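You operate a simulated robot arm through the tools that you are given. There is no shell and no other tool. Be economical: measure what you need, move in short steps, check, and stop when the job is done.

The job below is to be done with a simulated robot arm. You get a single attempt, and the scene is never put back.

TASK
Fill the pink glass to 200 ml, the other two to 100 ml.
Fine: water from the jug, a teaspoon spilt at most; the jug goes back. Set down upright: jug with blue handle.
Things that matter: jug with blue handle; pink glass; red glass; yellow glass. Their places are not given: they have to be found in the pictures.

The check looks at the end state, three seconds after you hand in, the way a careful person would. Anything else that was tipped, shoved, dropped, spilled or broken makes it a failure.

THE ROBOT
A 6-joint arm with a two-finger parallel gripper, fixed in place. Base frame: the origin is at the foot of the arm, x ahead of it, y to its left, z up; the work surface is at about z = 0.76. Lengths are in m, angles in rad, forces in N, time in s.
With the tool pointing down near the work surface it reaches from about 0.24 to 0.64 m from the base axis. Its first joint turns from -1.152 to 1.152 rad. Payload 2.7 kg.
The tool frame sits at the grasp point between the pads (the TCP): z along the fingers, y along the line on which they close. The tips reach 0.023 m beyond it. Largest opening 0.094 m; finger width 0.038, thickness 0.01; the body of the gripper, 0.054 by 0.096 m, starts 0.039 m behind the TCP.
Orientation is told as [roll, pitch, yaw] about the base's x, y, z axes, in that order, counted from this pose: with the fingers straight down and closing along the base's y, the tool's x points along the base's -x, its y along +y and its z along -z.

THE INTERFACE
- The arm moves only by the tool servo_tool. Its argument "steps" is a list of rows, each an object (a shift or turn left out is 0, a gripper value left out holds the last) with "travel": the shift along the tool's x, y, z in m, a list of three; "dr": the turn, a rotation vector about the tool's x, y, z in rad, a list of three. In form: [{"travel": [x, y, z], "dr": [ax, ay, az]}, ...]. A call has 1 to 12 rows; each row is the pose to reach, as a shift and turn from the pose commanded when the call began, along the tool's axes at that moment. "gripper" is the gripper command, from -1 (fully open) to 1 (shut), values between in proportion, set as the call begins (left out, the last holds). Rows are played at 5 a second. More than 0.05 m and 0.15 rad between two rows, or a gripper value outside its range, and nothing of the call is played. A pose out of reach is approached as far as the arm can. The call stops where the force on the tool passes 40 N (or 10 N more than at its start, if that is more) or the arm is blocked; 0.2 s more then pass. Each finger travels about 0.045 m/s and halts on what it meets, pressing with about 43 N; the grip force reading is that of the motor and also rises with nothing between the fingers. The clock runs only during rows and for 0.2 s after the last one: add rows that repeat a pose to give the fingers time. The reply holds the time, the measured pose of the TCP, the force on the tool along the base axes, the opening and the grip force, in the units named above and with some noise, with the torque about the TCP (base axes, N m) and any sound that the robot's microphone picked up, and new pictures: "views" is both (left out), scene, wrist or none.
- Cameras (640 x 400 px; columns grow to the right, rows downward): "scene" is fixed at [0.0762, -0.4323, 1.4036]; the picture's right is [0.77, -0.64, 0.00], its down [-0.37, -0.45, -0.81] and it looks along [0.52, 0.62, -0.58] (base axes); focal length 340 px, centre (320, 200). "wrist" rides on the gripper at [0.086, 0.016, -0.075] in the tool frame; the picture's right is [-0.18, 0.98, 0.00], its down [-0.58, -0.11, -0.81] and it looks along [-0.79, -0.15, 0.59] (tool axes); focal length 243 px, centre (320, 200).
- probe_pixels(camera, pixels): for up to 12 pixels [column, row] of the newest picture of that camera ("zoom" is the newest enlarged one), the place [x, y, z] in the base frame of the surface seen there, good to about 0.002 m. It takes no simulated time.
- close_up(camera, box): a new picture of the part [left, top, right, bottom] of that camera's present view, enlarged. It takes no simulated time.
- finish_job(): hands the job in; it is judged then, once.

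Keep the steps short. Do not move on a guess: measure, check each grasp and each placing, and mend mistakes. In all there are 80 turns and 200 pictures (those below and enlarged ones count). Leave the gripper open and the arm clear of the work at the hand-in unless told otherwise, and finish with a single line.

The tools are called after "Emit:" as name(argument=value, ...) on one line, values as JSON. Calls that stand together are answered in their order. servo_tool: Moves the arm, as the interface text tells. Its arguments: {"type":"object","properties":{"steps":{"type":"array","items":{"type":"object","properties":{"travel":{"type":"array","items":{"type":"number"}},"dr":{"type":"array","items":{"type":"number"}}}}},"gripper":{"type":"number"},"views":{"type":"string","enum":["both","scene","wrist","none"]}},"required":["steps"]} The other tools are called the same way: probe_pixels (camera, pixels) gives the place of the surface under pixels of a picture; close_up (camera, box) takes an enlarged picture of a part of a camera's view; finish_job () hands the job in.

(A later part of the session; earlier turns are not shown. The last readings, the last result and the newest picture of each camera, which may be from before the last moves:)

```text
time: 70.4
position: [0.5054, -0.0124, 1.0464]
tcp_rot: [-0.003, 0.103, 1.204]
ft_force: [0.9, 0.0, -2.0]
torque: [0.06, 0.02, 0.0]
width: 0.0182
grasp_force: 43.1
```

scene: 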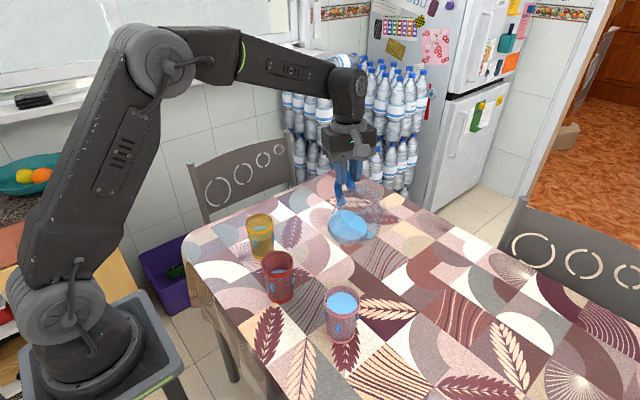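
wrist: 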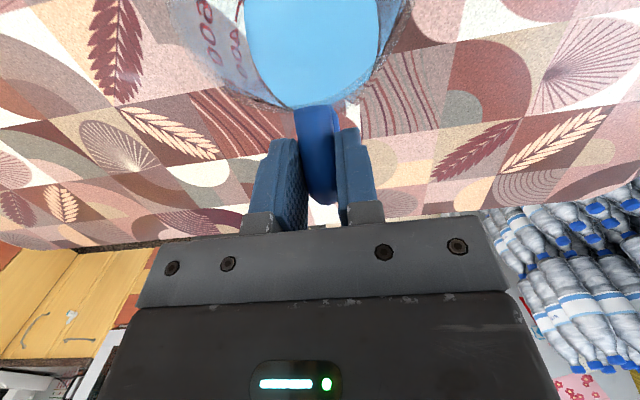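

Emit:
servo_tool(steps=[{"dr": [0.0052, 0, -0.05]}, {"dr": [0.0156, 0, -0.149]}, {"dr": [0.026, 0, -0.249]}, {"dr": [0.0364, 0, -0.348]}, {"dr": [0.0468, 0, -0.448]}, {"dr": [0.0572, 0, -0.547]}, {"dr": [0.0676, 0, -0.647]}, {"dr": [0.0774, 0, -0.74]}, {"dr": [0.0774, 0, -0.74]}], views="none")

Emit:
servo_tool(steps=[{"dr": [0, 0.06, 0]}, {"dr": [0, 0.12, 0]}, {"dr": [0, 0.18, 0]}, {"dr": [0, 0.24, 0]}, {"dr": [0, 0.3, 0]}, {"dr": [0, 0.36, 0]}, {"dr": [0, 0.42, 0]}, {"dr": [0, 0.48, 0]}, {"dr": [0, 0.54, 0]}, {"dr": [0, 0.597, 0]}, {"dr": [0, 0.597, 0]}], views="both")

```text
time: 72.4
position: [0.5052, -0.0113, 1.0459]
tcp_rot: [-0.002, 0.106, 1.952]
ft_force: [0.3, -0.3, -2.7]
torque: [0.02, 0.0, 0.04]
width: 0.0183
grasp_force: 43.0
```

```text
time: 74.8
position: [0.5049, -0.0121, 1.0474]
tcp_rot: [-0.003, 0.701, 1.946]
ft_force: [0.7, 0.3, -3.0]
torque: [0.1, 0.02, 0.01]
width: 0.0185
grasp_force: 43.1
```

scene: 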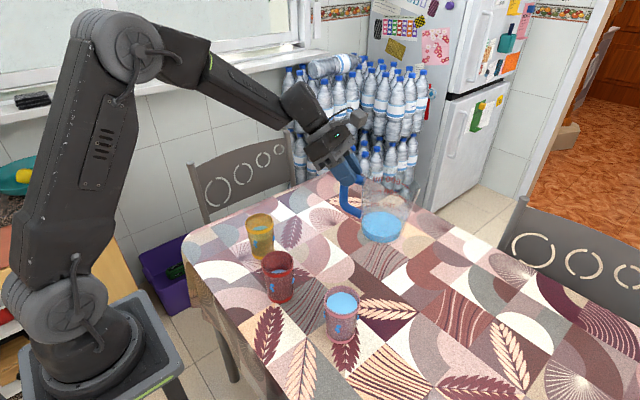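
wrist: 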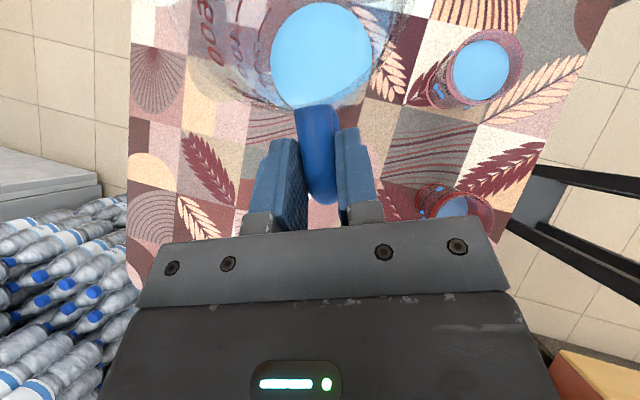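

Upright again. Lower 0.150 m towards home.

Emit:
servo_tool(steps=[{"travel": [-0.0097, 0, 0.0115]}, {"travel": [-0.0193, -0.0005, 0.023]}, {"travel": [-0.029, -0.001, 0.0344]}, {"travel": [-0.0386, -0.0015, 0.0459]}, {"travel": [-0.0483, -0.002, 0.0574]}, {"travel": [-0.058, -0.0025, 0.0689]}, {"travel": [-0.0676, -0.0027, 0.0803]}, {"travel": [-0.0773, -0.0027, 0.0918]}, {"travel": [-0.0869, -0.0027, 0.1033]}, {"travel": [-0.0934, -0.0027, 0.111]}, {"travel": [-0.0966, -0.0027, 0.1148]}, {"travel": [-0.0966, -0.0027, 0.1148]}], views="scene")

Emit:
close_up(camera="scene", box=[310, 190, 430, 310])

```text
time: 77.4
position: [0.5082, -0.0126, 0.8953]
tcp_rot: [-0.004, 0.702, 1.944]
ft_force: [-0.5, 1.0, -2.4]
torque: [0.17, 0.04, 0.01]
width: 0.0185
grasp_force: 42.6
```

scene: 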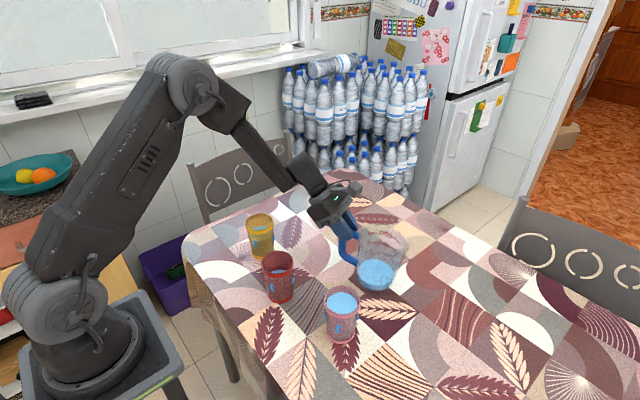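

```text
3.33 times, centred on (370, 250) of scene
```

zoom: 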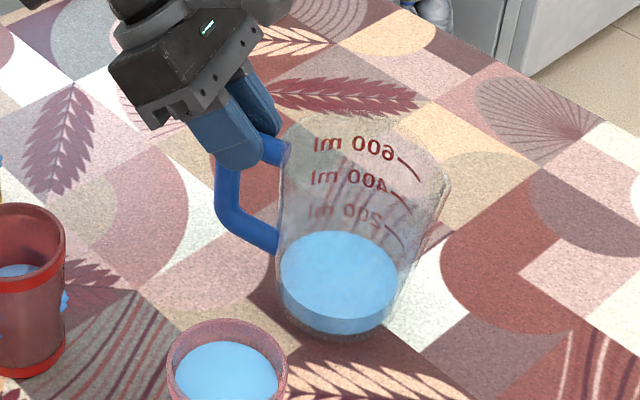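

Now down 6 mm to near contact.

Emit:
servo_tool(steps=[{"travel": [-0.0013, 0, 0.0015]}, {"travel": [-0.0026, 0, 0.0031]}, {"travel": [-0.0037, 0, 0.0044]}, {"travel": [-0.0042, 0, 0.005]}, {"travel": [-0.0042, 0, 0.005]}], views="none")

```text
time: 78.6
position: [0.5071, -0.0122, 0.889]
tcp_rot: [-0.002, 0.701, 1.946]
ft_force: [-0.9, -0.3, -1.3]
torque: [0.16, 0.09, -0.07]
width: 0.0185
grasp_force: 43.1
```

Emit:
servo_tool(steps=[{"travel": [-0.0005, 0, 0.0006]}, {"travel": [-0.001, 0, 0.0011]}, {"travel": [-0.001, 0, 0.0011]}], views="none")

```text
time: 79.4
position: [0.5078, -0.0124, 0.8887]
tcp_rot: [-0.006, 0.703, 1.945]
ft_force: [-2.0, -0.7, 6.8]
torque: [-0.53, -0.03, -0.03]
width: 0.0183
grasp_force: 43.9
```

Contact (6.8 N). Release.

Emit:
servo_tool(steps=[{"travel": [0, 0, 0]}, {"travel": [0, 0, 0]}, {"travel": [0, 0, 0]}, {"travel": [0, 0, 0]}, {"travel": [0, 0, 0]}, {"travel": [0, 0, 0]}], gripper=-1, views="both")

Emit:
close_up(camera="scene", box=[310, 190, 430, 310])

Emit:
probe_pixels(camera="zoom", pixels=[[340, 250], [300, 280], [340, 300], [380, 280], [330, 270], [225, 180], [265, 140]])

```text
time: 80.8
position: [0.5085, -0.0118, 0.8875]
tcp_rot: [-0.005, 0.702, 1.945]
ft_force: [0.3, 0.8, 0.6]
torque: [-0.05, -0.02, 0.02]
width: 0.0937
grasp_force: 0.1
```

scene: 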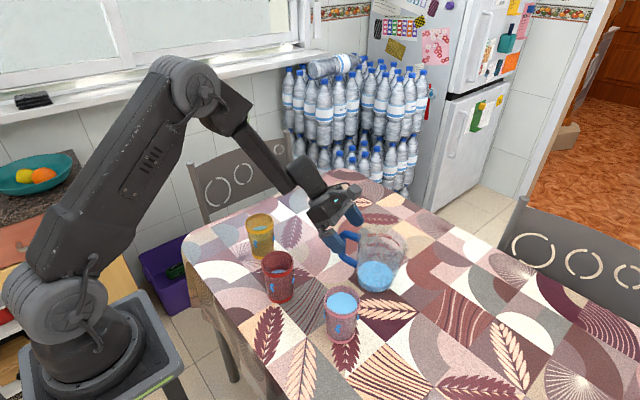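
wrist: 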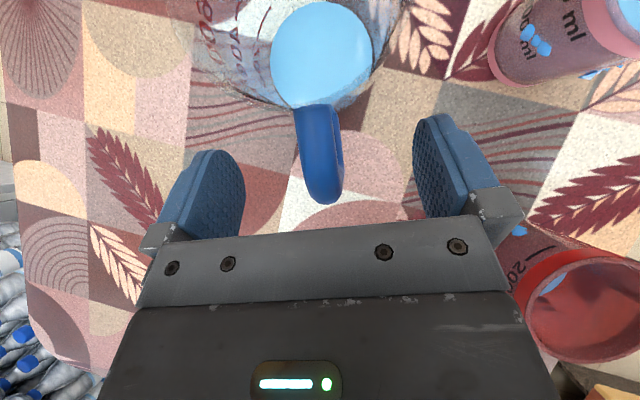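

```text
3.33 times, centred on (370, 250) of scene
```

zoom: 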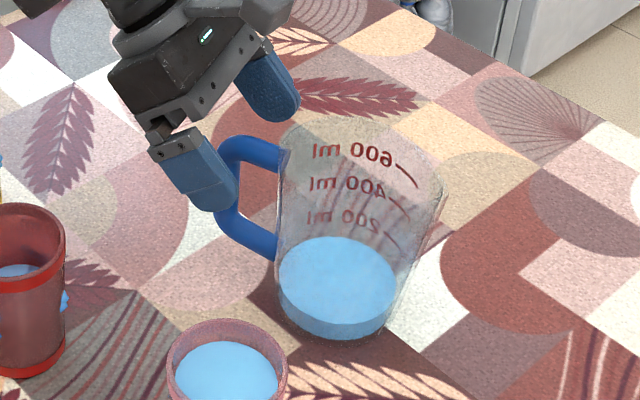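

```text
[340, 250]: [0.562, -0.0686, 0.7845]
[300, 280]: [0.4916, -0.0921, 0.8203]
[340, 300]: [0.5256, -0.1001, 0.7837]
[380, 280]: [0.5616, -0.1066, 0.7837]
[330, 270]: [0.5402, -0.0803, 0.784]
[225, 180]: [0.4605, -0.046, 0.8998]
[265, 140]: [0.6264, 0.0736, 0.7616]
```

Jug stands upright at home. I use this wrist view to read the marks versus levels on red and pink.

Emit:
close_up(camera="wrist", box=[480, 0, 640, 100])

Emit:
close_up(camera="wrist", box=[490, 215, 640, 370])

```text
4.00 times, centred on (560, 50) of wrist
```

zoom: 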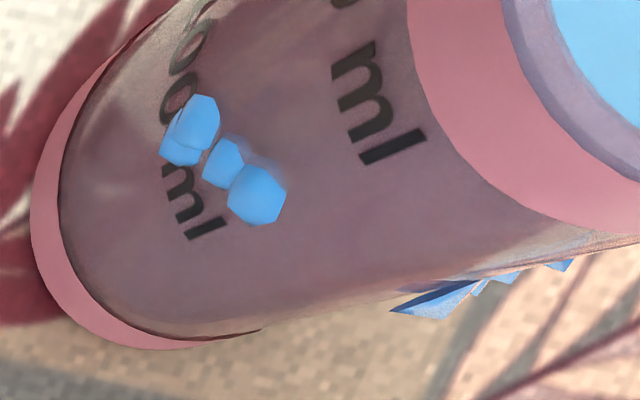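

```text
2.58 times, centred on (565, 292) of wrist
```

zoom: 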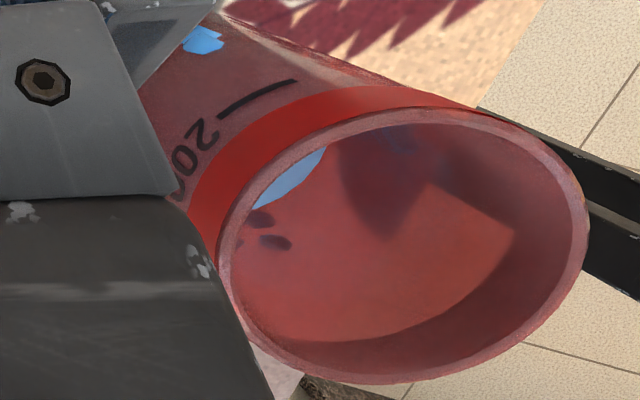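

Emit:
probe_pixels(camera="zoom", pixels=[[225, 115], [240, 107], [258, 98], [275, 90], [290, 83], [205, 130], [193, 150]])

Emit:
servo_tool(steps=[{"travel": [0, 0, -0.03]}, {"travel": [0, 0, -0.06]}, {"travel": [0, 0, -0.09]}, {"travel": [0, 0, -0.12]}, {"travel": [0, 0, -0.16]}, {"travel": [0, 0, -0.2]}], views="both")

```text
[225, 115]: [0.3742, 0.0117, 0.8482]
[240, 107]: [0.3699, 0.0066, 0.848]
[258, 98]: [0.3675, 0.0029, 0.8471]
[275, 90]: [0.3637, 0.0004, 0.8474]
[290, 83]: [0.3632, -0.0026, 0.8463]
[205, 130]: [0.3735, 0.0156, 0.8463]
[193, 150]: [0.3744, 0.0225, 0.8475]
```

```text
time: 82.2
position: [0.4603, 0.1088, 1.0419]
tcp_rot: [-0.004, 0.701, 1.946]
ft_force: [-0.8, 0.6, -0.9]
torque: [0.02, -0.01, -0.05]
width: 0.0939
grasp_force: 0.1
```

scene: 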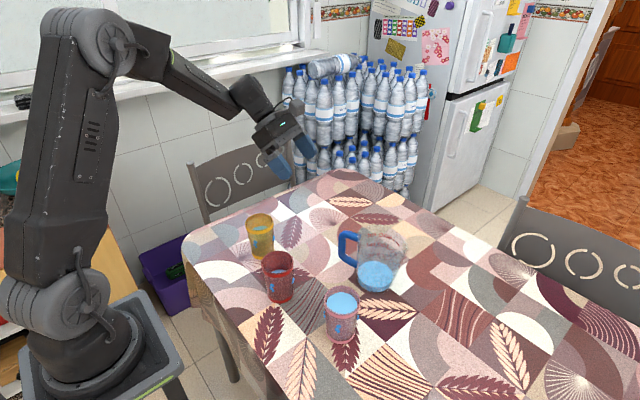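
wrist: 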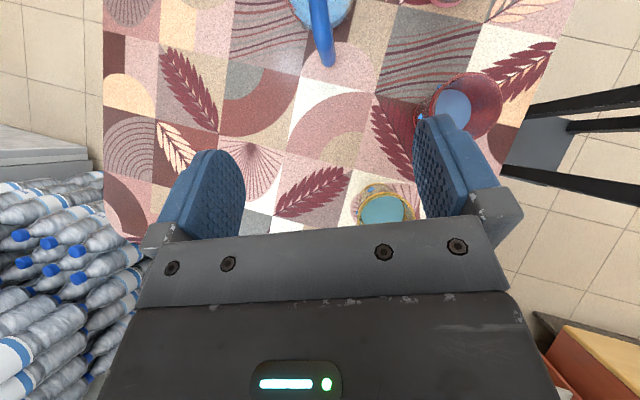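

The outside tick of the 200 mark on red reads z≈0.8475, so the inside readings of the text were ~3–4 mm high (seen through wall thickness). I look for the 100 tick from outside here.

Emit:
close_up(camera="wrist", box=[400, 60, 510, 150])

Emit:
close_up(camera="wrist", box=[340, 170, 430, 235])

```text
4.44 times, centred on (455, 105) of wrist
```

zoom: 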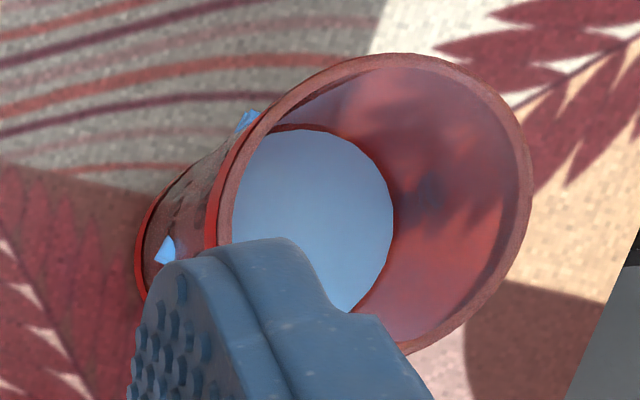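

```text
6.15 times, centred on (385, 202) of wrist
```

zoom: 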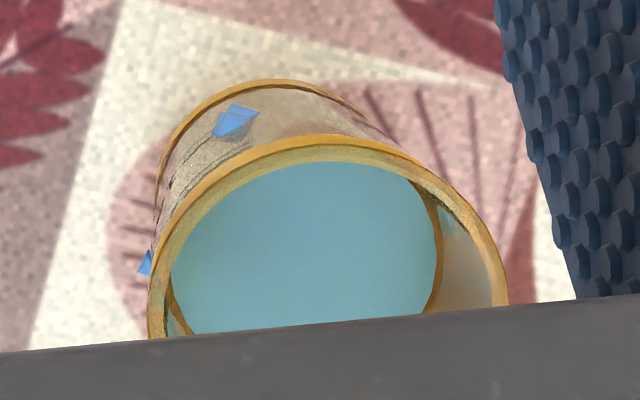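

Emit:
probe_pixels(camera="zoom", pixels=[[300, 220], [260, 250], [360, 240], [220, 160], [190, 180], [205, 140], [180, 165], [195, 190]])

Emit:
close_up(camera="wrist", box=[400, 60, 510, 150])

Emit:
probe_pixels(camera="zoom", pixels=[[300, 200], [340, 180], [350, 250], [270, 180], [370, 220]])

```text
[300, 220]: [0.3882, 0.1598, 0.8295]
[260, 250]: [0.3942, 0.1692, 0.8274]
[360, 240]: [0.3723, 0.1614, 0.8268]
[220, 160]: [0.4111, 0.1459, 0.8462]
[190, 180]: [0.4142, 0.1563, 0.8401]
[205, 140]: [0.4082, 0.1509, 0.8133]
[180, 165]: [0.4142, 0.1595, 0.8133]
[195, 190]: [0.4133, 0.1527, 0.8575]
```

```text
4.44 times, centred on (455, 105) of wrist
```

zoom: 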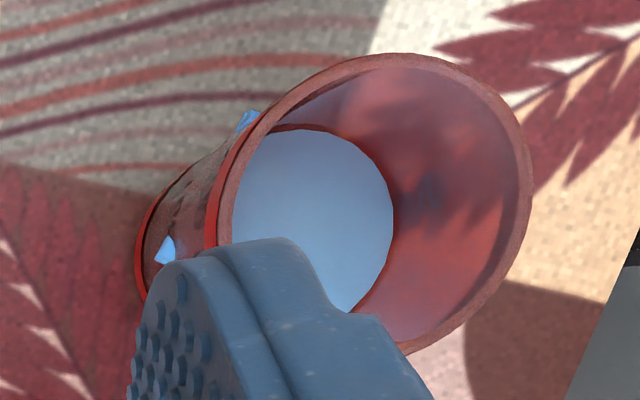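

```text
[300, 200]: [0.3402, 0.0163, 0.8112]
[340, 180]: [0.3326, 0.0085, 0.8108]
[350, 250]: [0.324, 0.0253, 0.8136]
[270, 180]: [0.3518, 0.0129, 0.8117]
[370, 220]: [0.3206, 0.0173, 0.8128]
```

Red is 0.8118. To verify the 100 tick from outside I go vertical and look from the −y side at red and yellow.

Emit:
servo_tool(steps=[{"travel": [0.012, 0.013, 0.025], "dr": [0, -0.1, 0]}, {"travel": [0.024, 0.026, 0.05], "dr": [0, -0.2, 0]}, {"travel": [0.036, 0.039, 0.075], "dr": [0, -0.3, 0]}, {"travel": [0.048, 0.053, 0.1], "dr": [0, -0.4, 0]}, {"travel": [0.06, 0.066, 0.125], "dr": [0, -0.5, 0]}, {"travel": [0.072, 0.079, 0.15], "dr": [0, -0.6, 0]}, {"travel": [0.0843, 0.0922, 0.1756], "dr": [0, -0.7, 0]}, {"travel": [0.0843, 0.0922, 0.1756], "dr": [0, -0.7, 0]}], views="wrist")

```text
time: 84.0
position: [0.4406, -0.0909, 0.9637]
tcp_rot: [-0.003, 0.002, 1.947]
ft_force: [0.0, -0.1, -0.2]
torque: [-0.02, 0.0, 0.02]
width: 0.094
grasp_force: 0.1
```

wrist: 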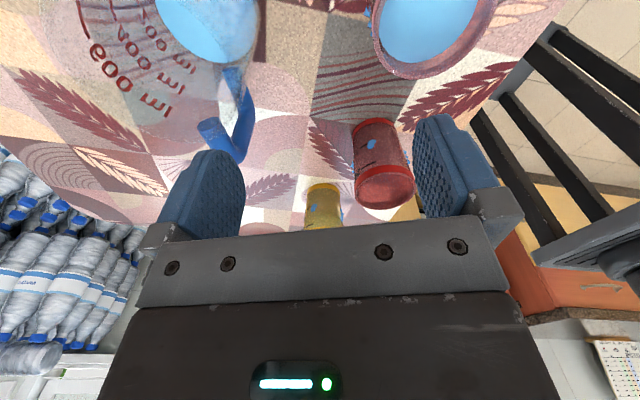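

Emit:
close_up(camera="wrist", box=[340, 105, 420, 215])

Emit:
close_up(camera="wrist", box=[70, 0, 260, 120])

```text
3.64 times, centred on (380, 160) of wrist
```

zoom: 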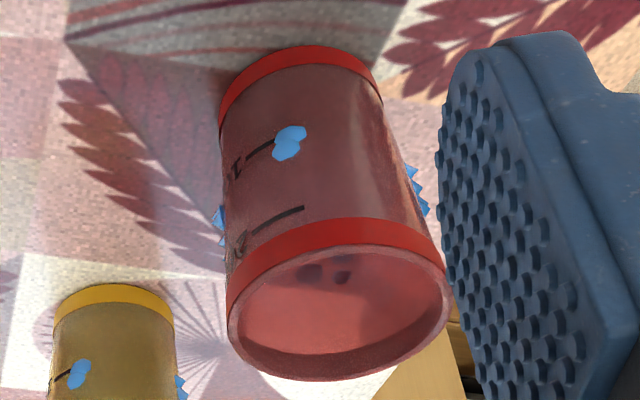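

```text
3.33 times, centred on (165, 60) of wrist
```

zoom: 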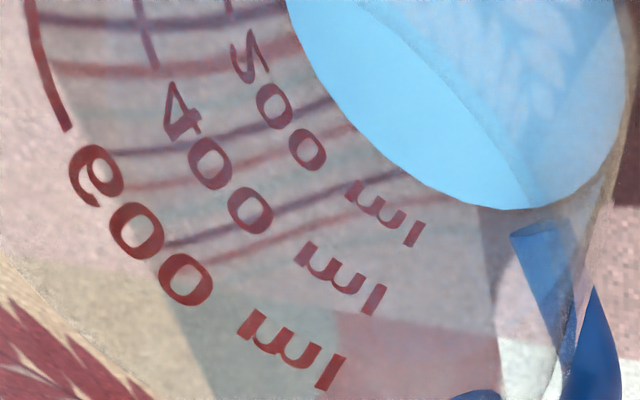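

Emit:
close_up(camera="wrist", box=[350, 115, 400, 185])

```text
5.71 times, centred on (375, 150) of wrist
```

zoom: 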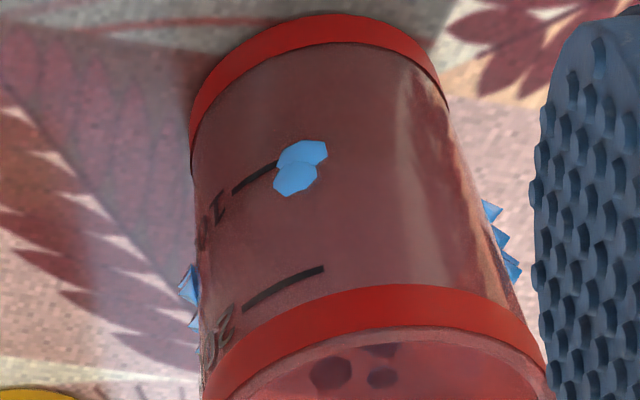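

Emit:
probe_pixels(camera="zoom", pixels=[[238, 188], [254, 178], [270, 168], [250, 303], [270, 293], [290, 283], [315, 271], [290, 185], [310, 150], [300, 40], [330, 310]])

```text
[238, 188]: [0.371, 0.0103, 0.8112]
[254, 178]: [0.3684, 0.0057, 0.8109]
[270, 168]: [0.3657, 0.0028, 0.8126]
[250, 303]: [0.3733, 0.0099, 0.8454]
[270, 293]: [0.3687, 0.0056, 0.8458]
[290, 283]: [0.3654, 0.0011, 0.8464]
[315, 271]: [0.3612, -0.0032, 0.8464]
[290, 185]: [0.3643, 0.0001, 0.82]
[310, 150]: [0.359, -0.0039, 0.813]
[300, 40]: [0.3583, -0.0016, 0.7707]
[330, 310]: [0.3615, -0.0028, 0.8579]
```

Outside ticks: 100 ml at z≈0.8113, 200 ml at ≈0.8467. So red (0.8118) is right at 101 ml, pink (≈0.851) ≈ 210 ml, yellow (0.8276) ≈ 146 ml. I will pour yellow's surplus into the jug. First turn back to yaw 0 while rising.

Emit:
servo_tool(steps=[{"travel": [-0.01, 0.002, -0.03], "dr": [0, 0, 0.14]}, {"travel": [-0.028, 0.005, -0.06], "dr": [0, 0, 0.285]}, {"travel": [-0.046, 0.008, -0.09], "dr": [0, 0, 0.43]}, {"travel": [-0.065, 0.01, -0.096], "dr": [0, 0, 0.575]}, {"travel": [-0.084, 0.013, -0.096], "dr": [0, 0, 0.72]}, {"travel": [-0.103, 0.016, -0.096], "dr": [0, 0, 0.865]}, {"travel": [-0.122, 0.018, -0.096], "dr": [0, 0, 1.01]}, {"travel": [-0.141, 0.021, -0.096], "dr": [0, 0, 1.155]}, {"travel": [-0.16, 0.024, -0.096], "dr": [0, 0, 1.3]}, {"travel": [-0.179, 0.027, -0.096], "dr": [0, 0, 1.445]}, {"travel": [-0.198, 0.03, -0.096], "dr": [0, 0, 1.59]}, {"travel": [-0.217, 0.032, -0.096], "dr": [0, 0, 1.735]}], views="none")

Emit:
servo_tool(steps=[{"dr": [0, 0, 0.106]}, {"dr": [0, 0, 0.212]}, {"dr": [0, 0, 0.212]}], views="none")

```text
time: 86.6
position: [0.3293, 0.1004, 1.0563]
tcp_rot: [-0.002, -0.002, 0.211]
ft_force: [0.3, 0.4, 0.2]
torque: [-0.01, 0.0, -0.02]
width: 0.094
grasp_force: 0.1
```

```text
time: 87.4
position: [0.33, 0.0998, 1.0552]
tcp_rot: [0.0, -0.004, -0.001]
ft_force: [0.8, -0.3, -0.4]
torque: [0.01, 0.02, 0.0]
width: 0.0941
grasp_force: 0.1
```

Emit:
servo_tool(steps=[{"travel": [0.005, 0.01, 0.015], "dr": [0, -0.1, 0]}, {"travel": [0.01, 0.021, 0.03], "dr": [0, -0.2, 0]}, {"travel": [0.014, 0.031, 0.045], "dr": [0, -0.3, 0]}, {"travel": [0.019, 0.041, 0.061], "dr": [0, -0.4, 0]}, {"travel": [0.024, 0.051, 0.076], "dr": [0, -0.5, 0]}, {"travel": [0.028, 0.062, 0.092], "dr": [0, -0.6, 0]}, {"travel": [0.033, 0.072, 0.107], "dr": [0, -0.7, 0]}, {"travel": [0.033, 0.072, 0.107], "dr": [0, -0.7, 0]}], views="both")

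```text
time: 89.2
position: [0.317, 0.1866, 0.9483]
tcp_rot: [0.001, -0.705, 0.001]
ft_force: [0.4, -0.3, 0.5]
torque: [0.0, 0.01, 0.01]
width: 0.0938
grasp_force: 0.1
out of reach, approached as far as the arm can: row 6, 7, 8
```

scene: 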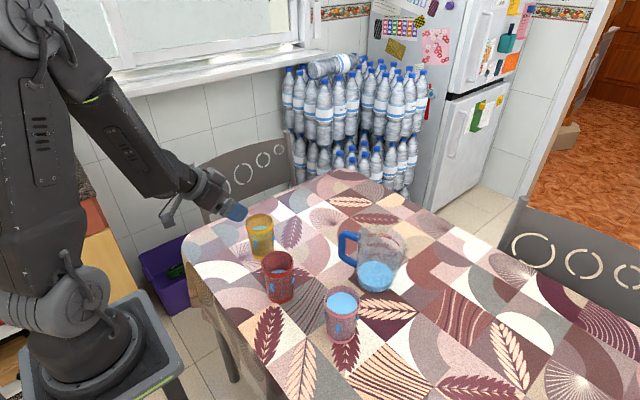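
wrist: 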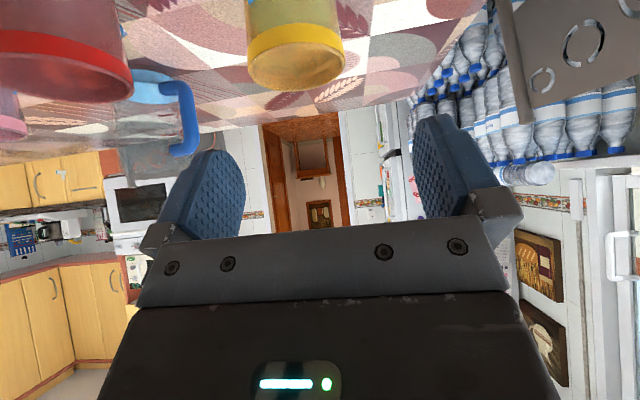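

Too near the base for a slanted approach; instead I go above the glass in this orientation and descend vertically. First over it.

Emit:
servo_tool(steps=[{"travel": [-0.0163, -0.0049, 0.0138]}, {"travel": [-0.0325, -0.0097, 0.0277]}, {"travel": [-0.0488, -0.0146, 0.0415]}, {"travel": [-0.0488, -0.0146, 0.0415]}], views="both")

```text
time: 90.2
position: [0.3823, 0.1724, 0.9487]
tcp_rot: [0.0, -0.704, 0.001]
ft_force: [-0.3, -0.2, 0.6]
torque: [0.0, -0.02, 0.03]
width: 0.0942
grasp_force: 0.1
```

scene: 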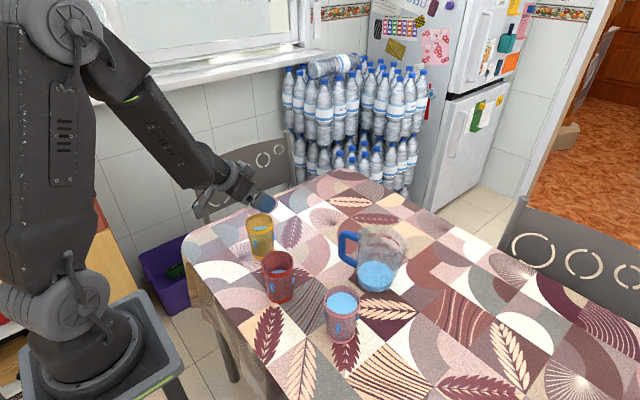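
wrist: 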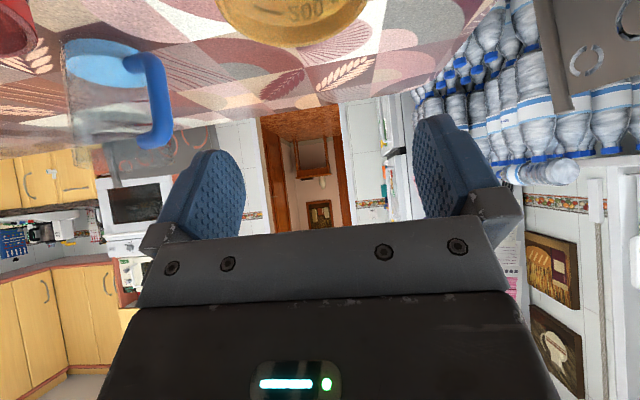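

Aligned (0.382, 0.172). Descend 0.0995 m straight.

Emit:
servo_tool(steps=[{"travel": [0.0194, 0, 0.0228]}, {"travel": [0.0356, 0, 0.0418]}, {"travel": [0.0485, 0, 0.057]}, {"travel": [0.0581, 0, 0.0684]}, {"travel": [0.0646, 0, 0.076]}, {"travel": [0.0646, 0, 0.076]}], views="both")

```text
time: 91.6
position: [0.3802, 0.1736, 0.849]
tcp_rot: [-0.003, -0.702, 0.004]
ft_force: [-0.2, -0.8, -0.1]
torque: [0.01, 0.0, 0.01]
width: 0.094
grasp_force: 0.0
```

scene: 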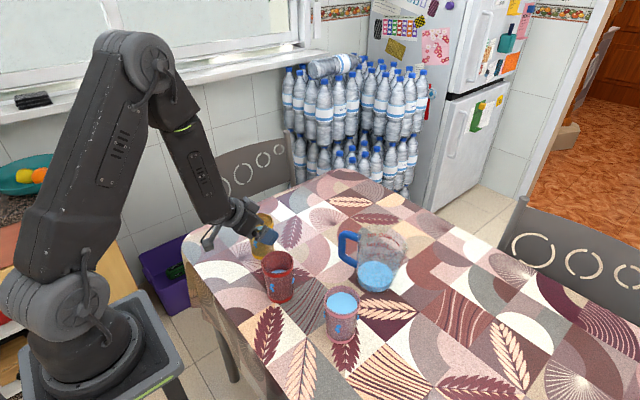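
wrist: 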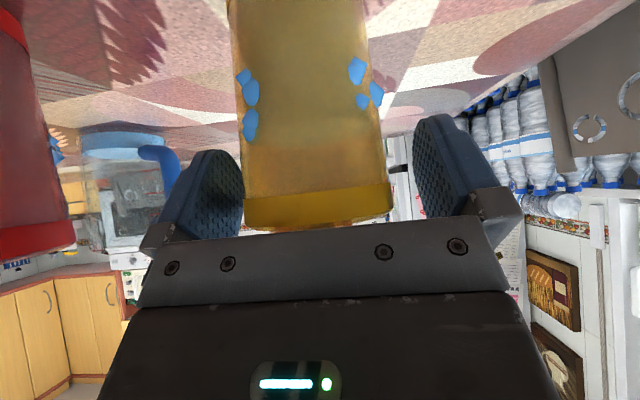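

Glass is between the pads, centre ~2 mm to the −y side. Shift −0.002 and close.

Emit:
servo_tool(steps=[{"travel": [0, -0.002, 0]}, {"travel": [0, -0.002, 0]}], views="none")

Emit:
servo_tool(steps=[{"travel": [0, 0, 0]}, {"travel": [0, 0, 0]}, {"travel": [0, 0, 0]}, {"travel": [0, 0, 0]}, {"travel": [0, 0, 0]}], gripper=1, views="wrist")

```text
time: 92.2
position: [0.3812, 0.1703, 0.8489]
tcp_rot: [-0.009, -0.703, 0.004]
ft_force: [-0.5, -0.8, -0.1]
torque: [0.02, 0.01, 0.01]
width: 0.0939
grasp_force: 0.1
```

```text
time: 93.4
position: [0.3811, 0.1709, 0.8497]
tcp_rot: [-0.006, -0.701, 0.005]
ft_force: [0.8, 1.1, 1.8]
torque: [-0.07, -0.01, 0.03]
width: 0.0693
grasp_force: 43.2
```

wrist: 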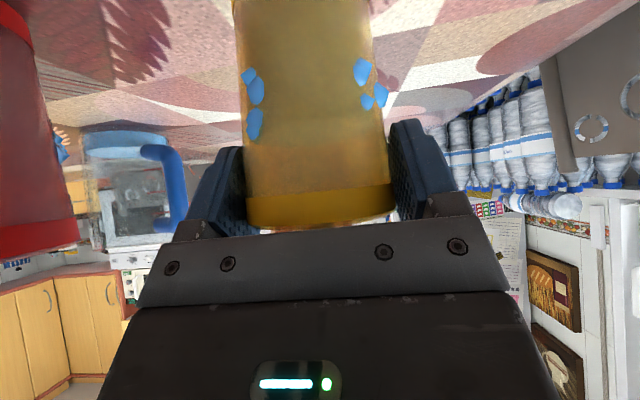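

Gripped at 69.3 mm. Lift 0.03 slowly and check.

Emit:
servo_tool(steps=[{"travel": [-0.0032, 0, -0.0038]}, {"travel": [-0.0065, 0, -0.0076]}, {"travel": [-0.0097, 0, -0.0114]}, {"travel": [-0.013, 0, -0.0152]}, {"travel": [-0.0162, 0, -0.019]}, {"travel": [-0.0194, 0, -0.0229]}, {"travel": [-0.0194, 0, -0.0229]}], views="both")

Emit:
close_up(camera="scene", box=[220, 180, 320, 310])

```text
time: 95.0
position: [0.3805, 0.169, 0.8781]
tcp_rot: [-0.003, -0.705, 0.002]
ft_force: [-0.1, 0.1, -2.5]
torque: [0.02, 0.0, 0.0]
width: 0.0693
grasp_force: 42.8
```

scene: 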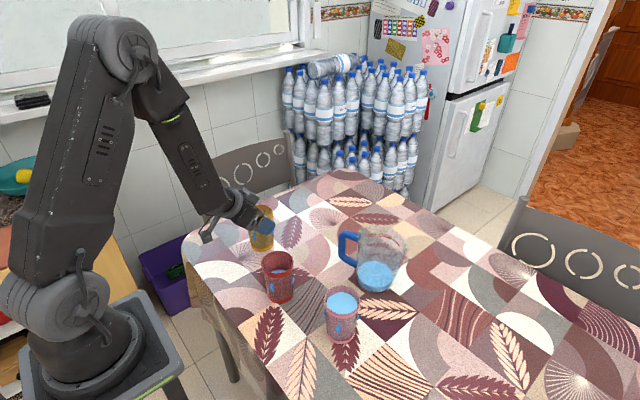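
wrist: 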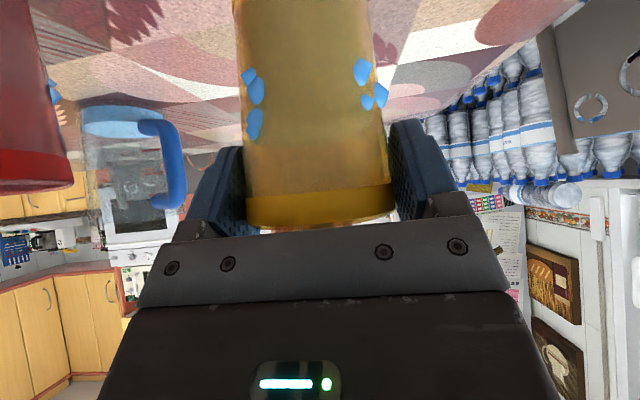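

```text
3.08 times, centred on (270, 245) of scene
```

zoom: 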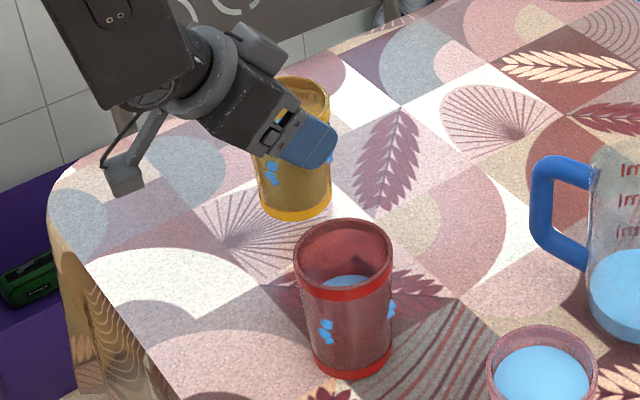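

No slip. Raise and begin to travel towards the jug.

Emit:
servo_tool(steps=[{"travel": [-0.0081, 0, -0.0095]}, {"travel": [-0.0243, 0, -0.0286]}, {"travel": [-0.0421, 0, -0.0496]}, {"travel": [-0.0599, 0, -0.0705]}, {"travel": [-0.0761, 0, -0.0896]}, {"travel": [-0.0842, -0.005, -0.0991]}, {"travel": [-0.09, -0.02, -0.094]}, {"travel": [-0.096, -0.045, -0.0885]}, {"travel": [-0.103, -0.07, -0.0825]}, {"travel": [-0.11, -0.095, -0.077]}, {"travel": [-0.117, -0.12, -0.071]}, {"travel": [-0.1223, -0.145, -0.0667]}], views="none")

```text
time: 97.6
position: [0.4305, 0.0478, 1.0043]
tcp_rot: [-0.003, -0.7, 0.0]
ft_force: [0.7, 0.4, -2.4]
torque: [0.0, 0.01, 0.01]
width: 0.0695
grasp_force: 42.9
out of reach, approached as far as the arm can: row 12
```

Emit:
servo_tool(steps=[{"travel": [-0.0014, -0.0115, 0.0049], "dr": [0, 0.05, 0]}, {"travel": [-0.0028, -0.023, 0.0098], "dr": [0, 0.1, 0]}, {"travel": [-0.0042, -0.0345, 0.0146], "dr": [0, 0.15, 0]}, {"travel": [-0.0056, -0.046, 0.0195], "dr": [0, 0.2, 0]}, {"travel": [-0.007, -0.0575, 0.0244], "dr": [0, 0.25, 0]}, {"travel": [-0.0084, -0.069, 0.0293], "dr": [0, 0.3, 0]}, {"travel": [-0.0097, -0.0805, 0.0341], "dr": [0, 0.35, 0]}, {"travel": [-0.0111, -0.092, 0.039], "dr": [0, 0.4, 0]}, {"travel": [-0.0125, -0.1035, 0.0439], "dr": [0, 0.45, 0]}, {"travel": [-0.0139, -0.115, 0.0488], "dr": [0, 0.5, 0]}, {"travel": [-0.0153, -0.1265, 0.0536], "dr": [0, 0.55, 0]}, {"travel": [-0.0167, -0.138, 0.0585], "dr": [0, 0.6, 0]}], views="both")

Emit:
close_up(camera="scene", box=[310, 190, 430, 310])

```text
time: 100.2
position: [0.4523, -0.095, 0.9386]
tcp_rot: [0.109, -0.184, -0.005]
ft_force: [-0.2, 0.9, -2.1]
torque: [0.03, -0.03, -0.04]
width: 0.0695
grasp_force: 43.0
out of reach, approached as far as the arm can: row 5, 6, 7, 8, 9, 10, 11, 12
```

scene: 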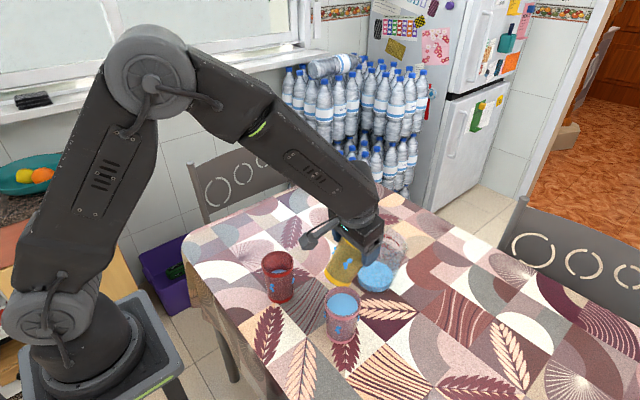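
wrist: 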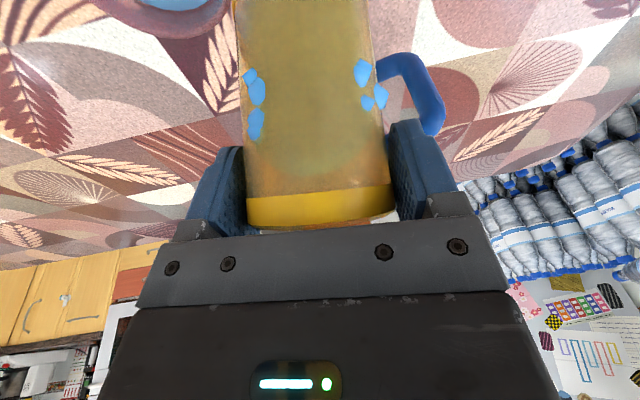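

```text
3.33 times, centred on (370, 250) of scene
5 turns are left
```

zoom: 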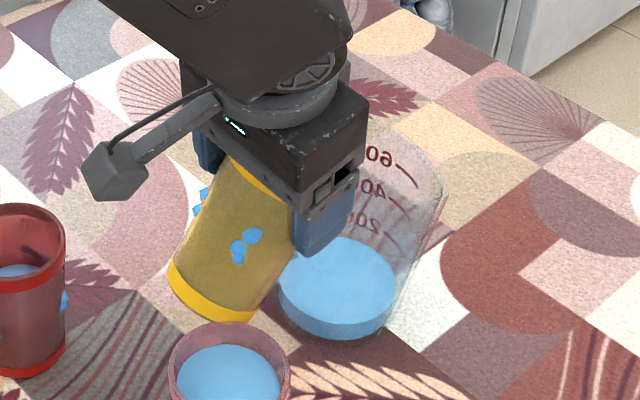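

Only 5 turns are left, so I must be brief. The arm is reach-limited here; the glass is held upright-ish, nothing spilt. I try to bring the lip over the jug (lip target x≈0.52) with tilt 0.8 rad, still below pour onset.

Emit:
servo_tool(steps=[{"travel": [-0.006, 0.001, -0.006], "dr": [0.03, 0, -0.005]}, {"travel": [-0.012, 0.003, -0.01], "dr": [0.07, 0.02, -0.013]}, {"travel": [-0.02, 0.005, -0.013], "dr": [0.107, 0.06, -0.02]}, {"travel": [-0.028, 0.006, -0.014], "dr": [0.107, 0.11, -0.02]}, {"travel": [-0.0357, 0.007, -0.0141], "dr": [0.107, 0.16, -0.02]}, {"travel": [-0.0357, 0.007, -0.0141], "dr": [0.107, 0.22, -0.02]}, {"travel": [-0.0357, 0.007, -0.0141], "dr": [0.107, 0.284, -0.02]}, {"travel": [-0.0357, 0.007, -0.0141], "dr": [0.107, 0.284, -0.02]}], views="scene")

```text
time: 102.0
position: [0.4497, -0.0643, 0.9114]
tcp_rot: [0.194, -0.04, 0.019]
ft_force: [1.0, 1.0, -1.4]
torque: [-0.02, -0.05, -0.02]
width: 0.0694
grasp_force: 43.0
out of reach, approached as far as the arm can: row 1, 2, 3, 4, 5, 6, 7, 8
4 turns are left
```

scene: 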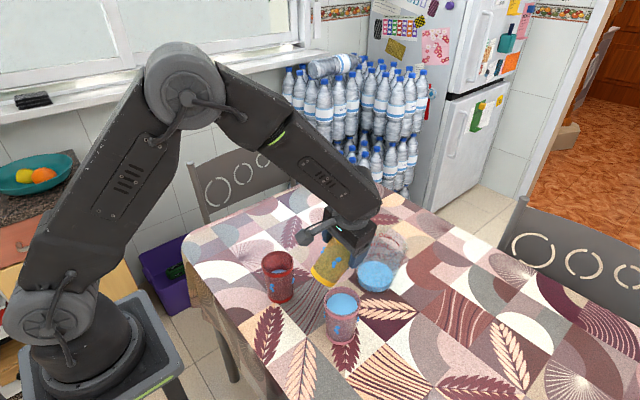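

A turn is a block, so I chain calls: back off to a pose known to be reachable (up and +y, upright again), undo the wrist configuration via (0.33, 0.10, 1.055), and then come over the jug with the tool vertical (glass tilt 0.7, below onset).

Emit:
servo_tool(steps=[{"travel": [0.0009, 0.0075, -0.0122], "dr": [0.016, -0.055, -0.004]}, {"travel": [0.0027, 0.0182, -0.0238], "dr": [0.031, -0.11, -0.0075]}, {"travel": [0.0054, 0.0321, -0.0348], "dr": [0.047, -0.165, -0.011]}, {"travel": [0.0091, 0.0493, -0.0451], "dr": [0.062, -0.219, -0.015]}, {"travel": [0.0132, 0.0682, -0.0552], "dr": [0.078, -0.274, -0.019]}, {"travel": [0.0179, 0.0883, -0.0635], "dr": [0.094, -0.329, -0.0225]}, {"travel": [0.023, 0.1062, -0.0601], "dr": [0.109, -0.384, -0.026]}, {"travel": [0.0281, 0.1241, -0.0568], "dr": [0.125, -0.439, -0.03]}, {"travel": [0.0332, 0.142, -0.0535], "dr": [0.14, -0.494, -0.034]}, {"travel": [0.0379, 0.1582, -0.0505], "dr": [0.156, -0.548, -0.0375]}, {"travel": [0.0412, 0.1696, -0.0484], "dr": [0.171, -0.603, -0.041]}, {"travel": [0.0435, 0.1777, -0.0469], "dr": [0.187, -0.658, -0.045]}], views="none")

Emit:
servo_tool(steps=[{"travel": [0.001, 0, -0.0079], "dr": [0, 0.058, 0]}, {"travel": [0.002, 0, -0.0158], "dr": [0, 0.117, 0]}, {"travel": [0.0029, 0, -0.0237], "dr": [0, 0.175, 0]}, {"travel": [0.0039, 0, -0.0316], "dr": [0, 0.233, 0]}, {"travel": [0.0049, 0, -0.0395], "dr": [0, 0.292, 0]}, {"travel": [0.0059, 0, -0.0474], "dr": [0, 0.35, 0]}, {"travel": [0.0068, 0, -0.0553], "dr": [0, 0.408, 0]}, {"travel": [0.0078, 0, -0.0632], "dr": [0, 0.467, 0]}, {"travel": [0.0088, 0, -0.0711], "dr": [0, 0.525, 0]}, {"travel": [0.0098, 0, -0.079], "dr": [0, 0.583, 0]}, {"travel": [0.0107, 0, -0.0869], "dr": [0, 0.642, 0]}, {"travel": [0.0117, 0, -0.0948], "dr": [0, 0.7, 0]}], views="none")

Emit:
servo_tool(steps=[{"travel": [-0.006, -0.008, 0]}, {"travel": [-0.018, -0.024, 0]}, {"travel": [-0.033, -0.042, 0]}, {"travel": [-0.048, -0.061, 0]}, {"travel": [-0.064, -0.08, 0]}, {"travel": [-0.08, -0.1, 0.005]}, {"travel": [-0.096, -0.12, 0.01]}, {"travel": [-0.112, -0.14, 0.02]}, {"travel": [-0.128, -0.16, 0.035]}, {"travel": [-0.142, -0.176, 0.05]}, {"travel": [-0.15, -0.186, 0.07]}, {"travel": [-0.1535, -0.19, 0.085]}], views="scene")

Emit:
close_up(camera="scene", box=[310, 190, 430, 310])

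```text
time: 104.6
position: [0.401, 0.0998, 0.9894]
tcp_rot: [0.006, -0.697, 0.0]
ft_force: [-0.1, 0.1, -2.1]
torque: [0.01, -0.01, 0.04]
width: 0.069
grasp_force: 42.8
out of reach, approached as far as the arm can: row 10
```

```text
time: 107.2
position: [0.329, 0.0999, 1.0545]
tcp_rot: [0.005, 0.003, 0.002]
ft_force: [0.4, 0.6, -1.7]
torque: [0.02, -0.05, 0.03]
width: 0.0691
grasp_force: 43.2
out of reach, approached as far as the arm can: row 1, 2, 3, 4
```

```text
time: 109.8
position: [0.4832, -0.0894, 0.968]
tcp_rot: [0.003, 0.005, 0.002]
ft_force: [-0.2, 0.0, -1.2]
torque: [0.02, -0.03, 0.02]
width: 0.0692
grasp_force: 43.4
```

scene: 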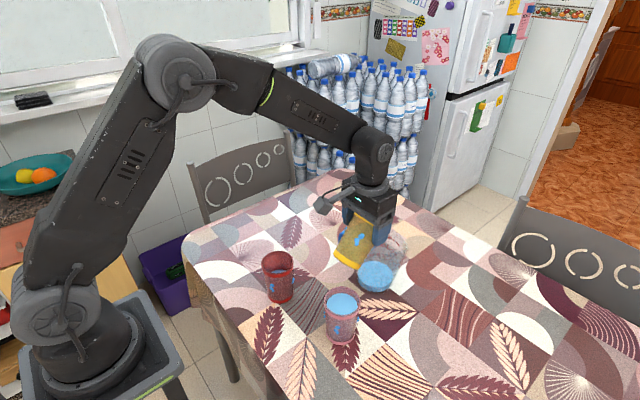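

```text
3.33 times, centred on (370, 250) of scene
3 turns are left
```

zoom: 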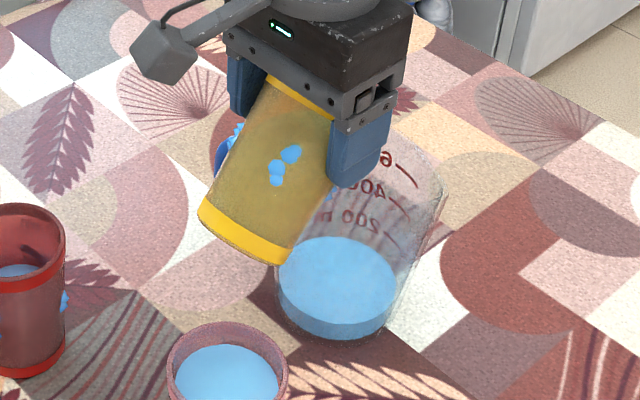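

The arm recovered: glass lip is over the jug (≈0.522, z 0.958), nothing spilt. Now lower the lip to 0.93 and tilt slowly to 1.07 rad (theory: leaves ~105 ml), hold, and measure the jug level (was 0.784).

Emit:
servo_tool(steps=[{"travel": [-0.0013, 0, 0.0051], "dr": [0, 0.0485, 0]}, {"travel": [-0.0026, 0, 0.0102], "dr": [0, 0.097, 0]}, {"travel": [-0.0038, 0, 0.0153], "dr": [0, 0.1455, 0]}, {"travel": [-0.0051, 0, 0.0204], "dr": [0, 0.194, 0]}, {"travel": [-0.0056, 0, 0.0197], "dr": [0, 0.215, 0]}, {"travel": [-0.006, 0, 0.019], "dr": [0, 0.2365, 0]}, {"travel": [-0.0065, 0, 0.0182], "dr": [0, 0.258, 0]}, {"travel": [-0.007, 0, 0.0175], "dr": [0, 0.279, 0]}, {"travel": [-0.0074, 0, 0.0168], "dr": [0, 0.3, 0]}, {"travel": [-0.0079, 0, 0.016], "dr": [0, 0.3215, 0]}, {"travel": [-0.0083, 0, 0.0153], "dr": [0, 0.343, 0]}, {"travel": [-0.0088, 0, 0.0146], "dr": [0, 0.364, 0]}], views="none")

Emit:
close_up(camera="scene", box=[310, 190, 430, 310])

Emit:
servo_tool(steps=[{"travel": [0, 0, 0]}, {"travel": [0, 0, 0]}, {"travel": [0, 0, 0]}, {"travel": [0, 0, 0]}, {"travel": [0, 0, 0]}, {"travel": [0, 0, 0]}, {"travel": [0, 0, 0]}, {"travel": [0, 0, 0]}], views="scene")

Emit:
close_up(camera="scene", box=[310, 190, 430, 310])

Emit:
probe_pixels(camera="zoom", pixels=[[340, 290], [350, 275], [370, 285], [330, 297], [355, 297], [380, 275], [345, 283], [365, 270], [320, 285], [360, 260], [375, 265], [335, 275]])

```text
time: 112.4
position: [0.4922, -0.0904, 0.9523]
tcp_rot: [0.005, 0.368, 0.004]
ft_force: [0.3, -0.5, -2.3]
torque: [0.04, -0.07, -0.01]
width: 0.0691
grasp_force: 42.5
```

```text
3.33 times, centred on (370, 250) of scene
```

zoom: 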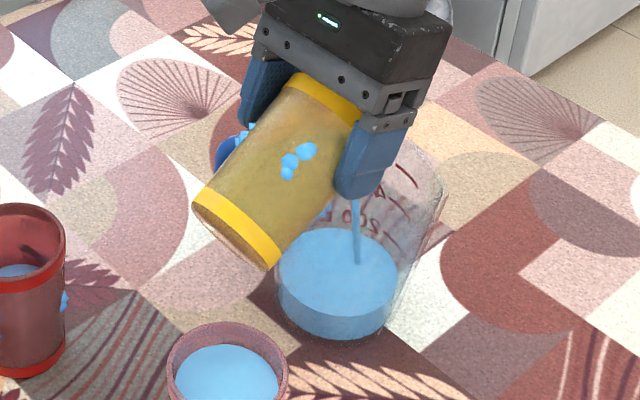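

```text
time: 114.2
position: [0.4909, -0.0902, 0.9527]
tcp_rot: [0.005, 0.366, 0.004]
ft_force: [0.1, -0.8, -2.4]
torque: [0.01, -0.09, -0.01]
width: 0.0691
grasp_force: 42.9
```

scene: 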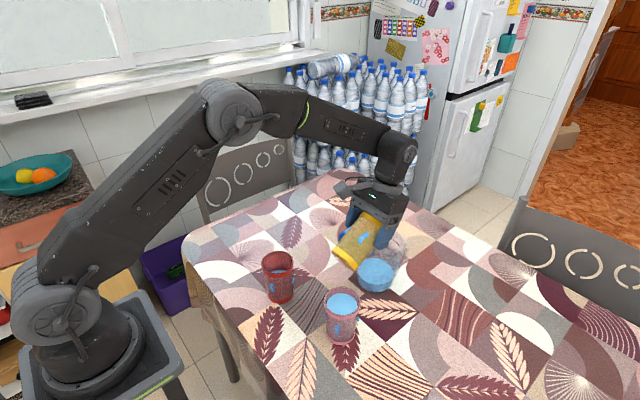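

```text
3.33 times, centred on (370, 250) of scene
```

zoom: 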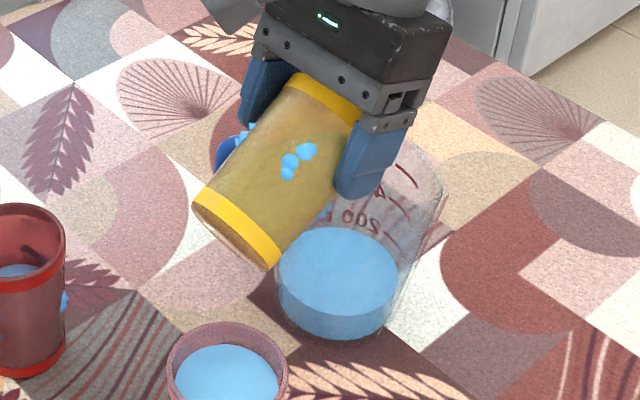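

```text
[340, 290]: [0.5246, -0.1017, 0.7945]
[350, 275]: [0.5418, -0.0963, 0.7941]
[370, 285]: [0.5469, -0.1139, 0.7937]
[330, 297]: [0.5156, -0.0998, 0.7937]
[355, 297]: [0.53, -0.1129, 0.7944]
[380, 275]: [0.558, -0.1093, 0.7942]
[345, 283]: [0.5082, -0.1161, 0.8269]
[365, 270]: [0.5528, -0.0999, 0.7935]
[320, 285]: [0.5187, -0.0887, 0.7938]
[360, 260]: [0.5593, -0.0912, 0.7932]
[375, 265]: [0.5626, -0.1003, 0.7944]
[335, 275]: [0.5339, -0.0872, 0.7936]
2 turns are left
```

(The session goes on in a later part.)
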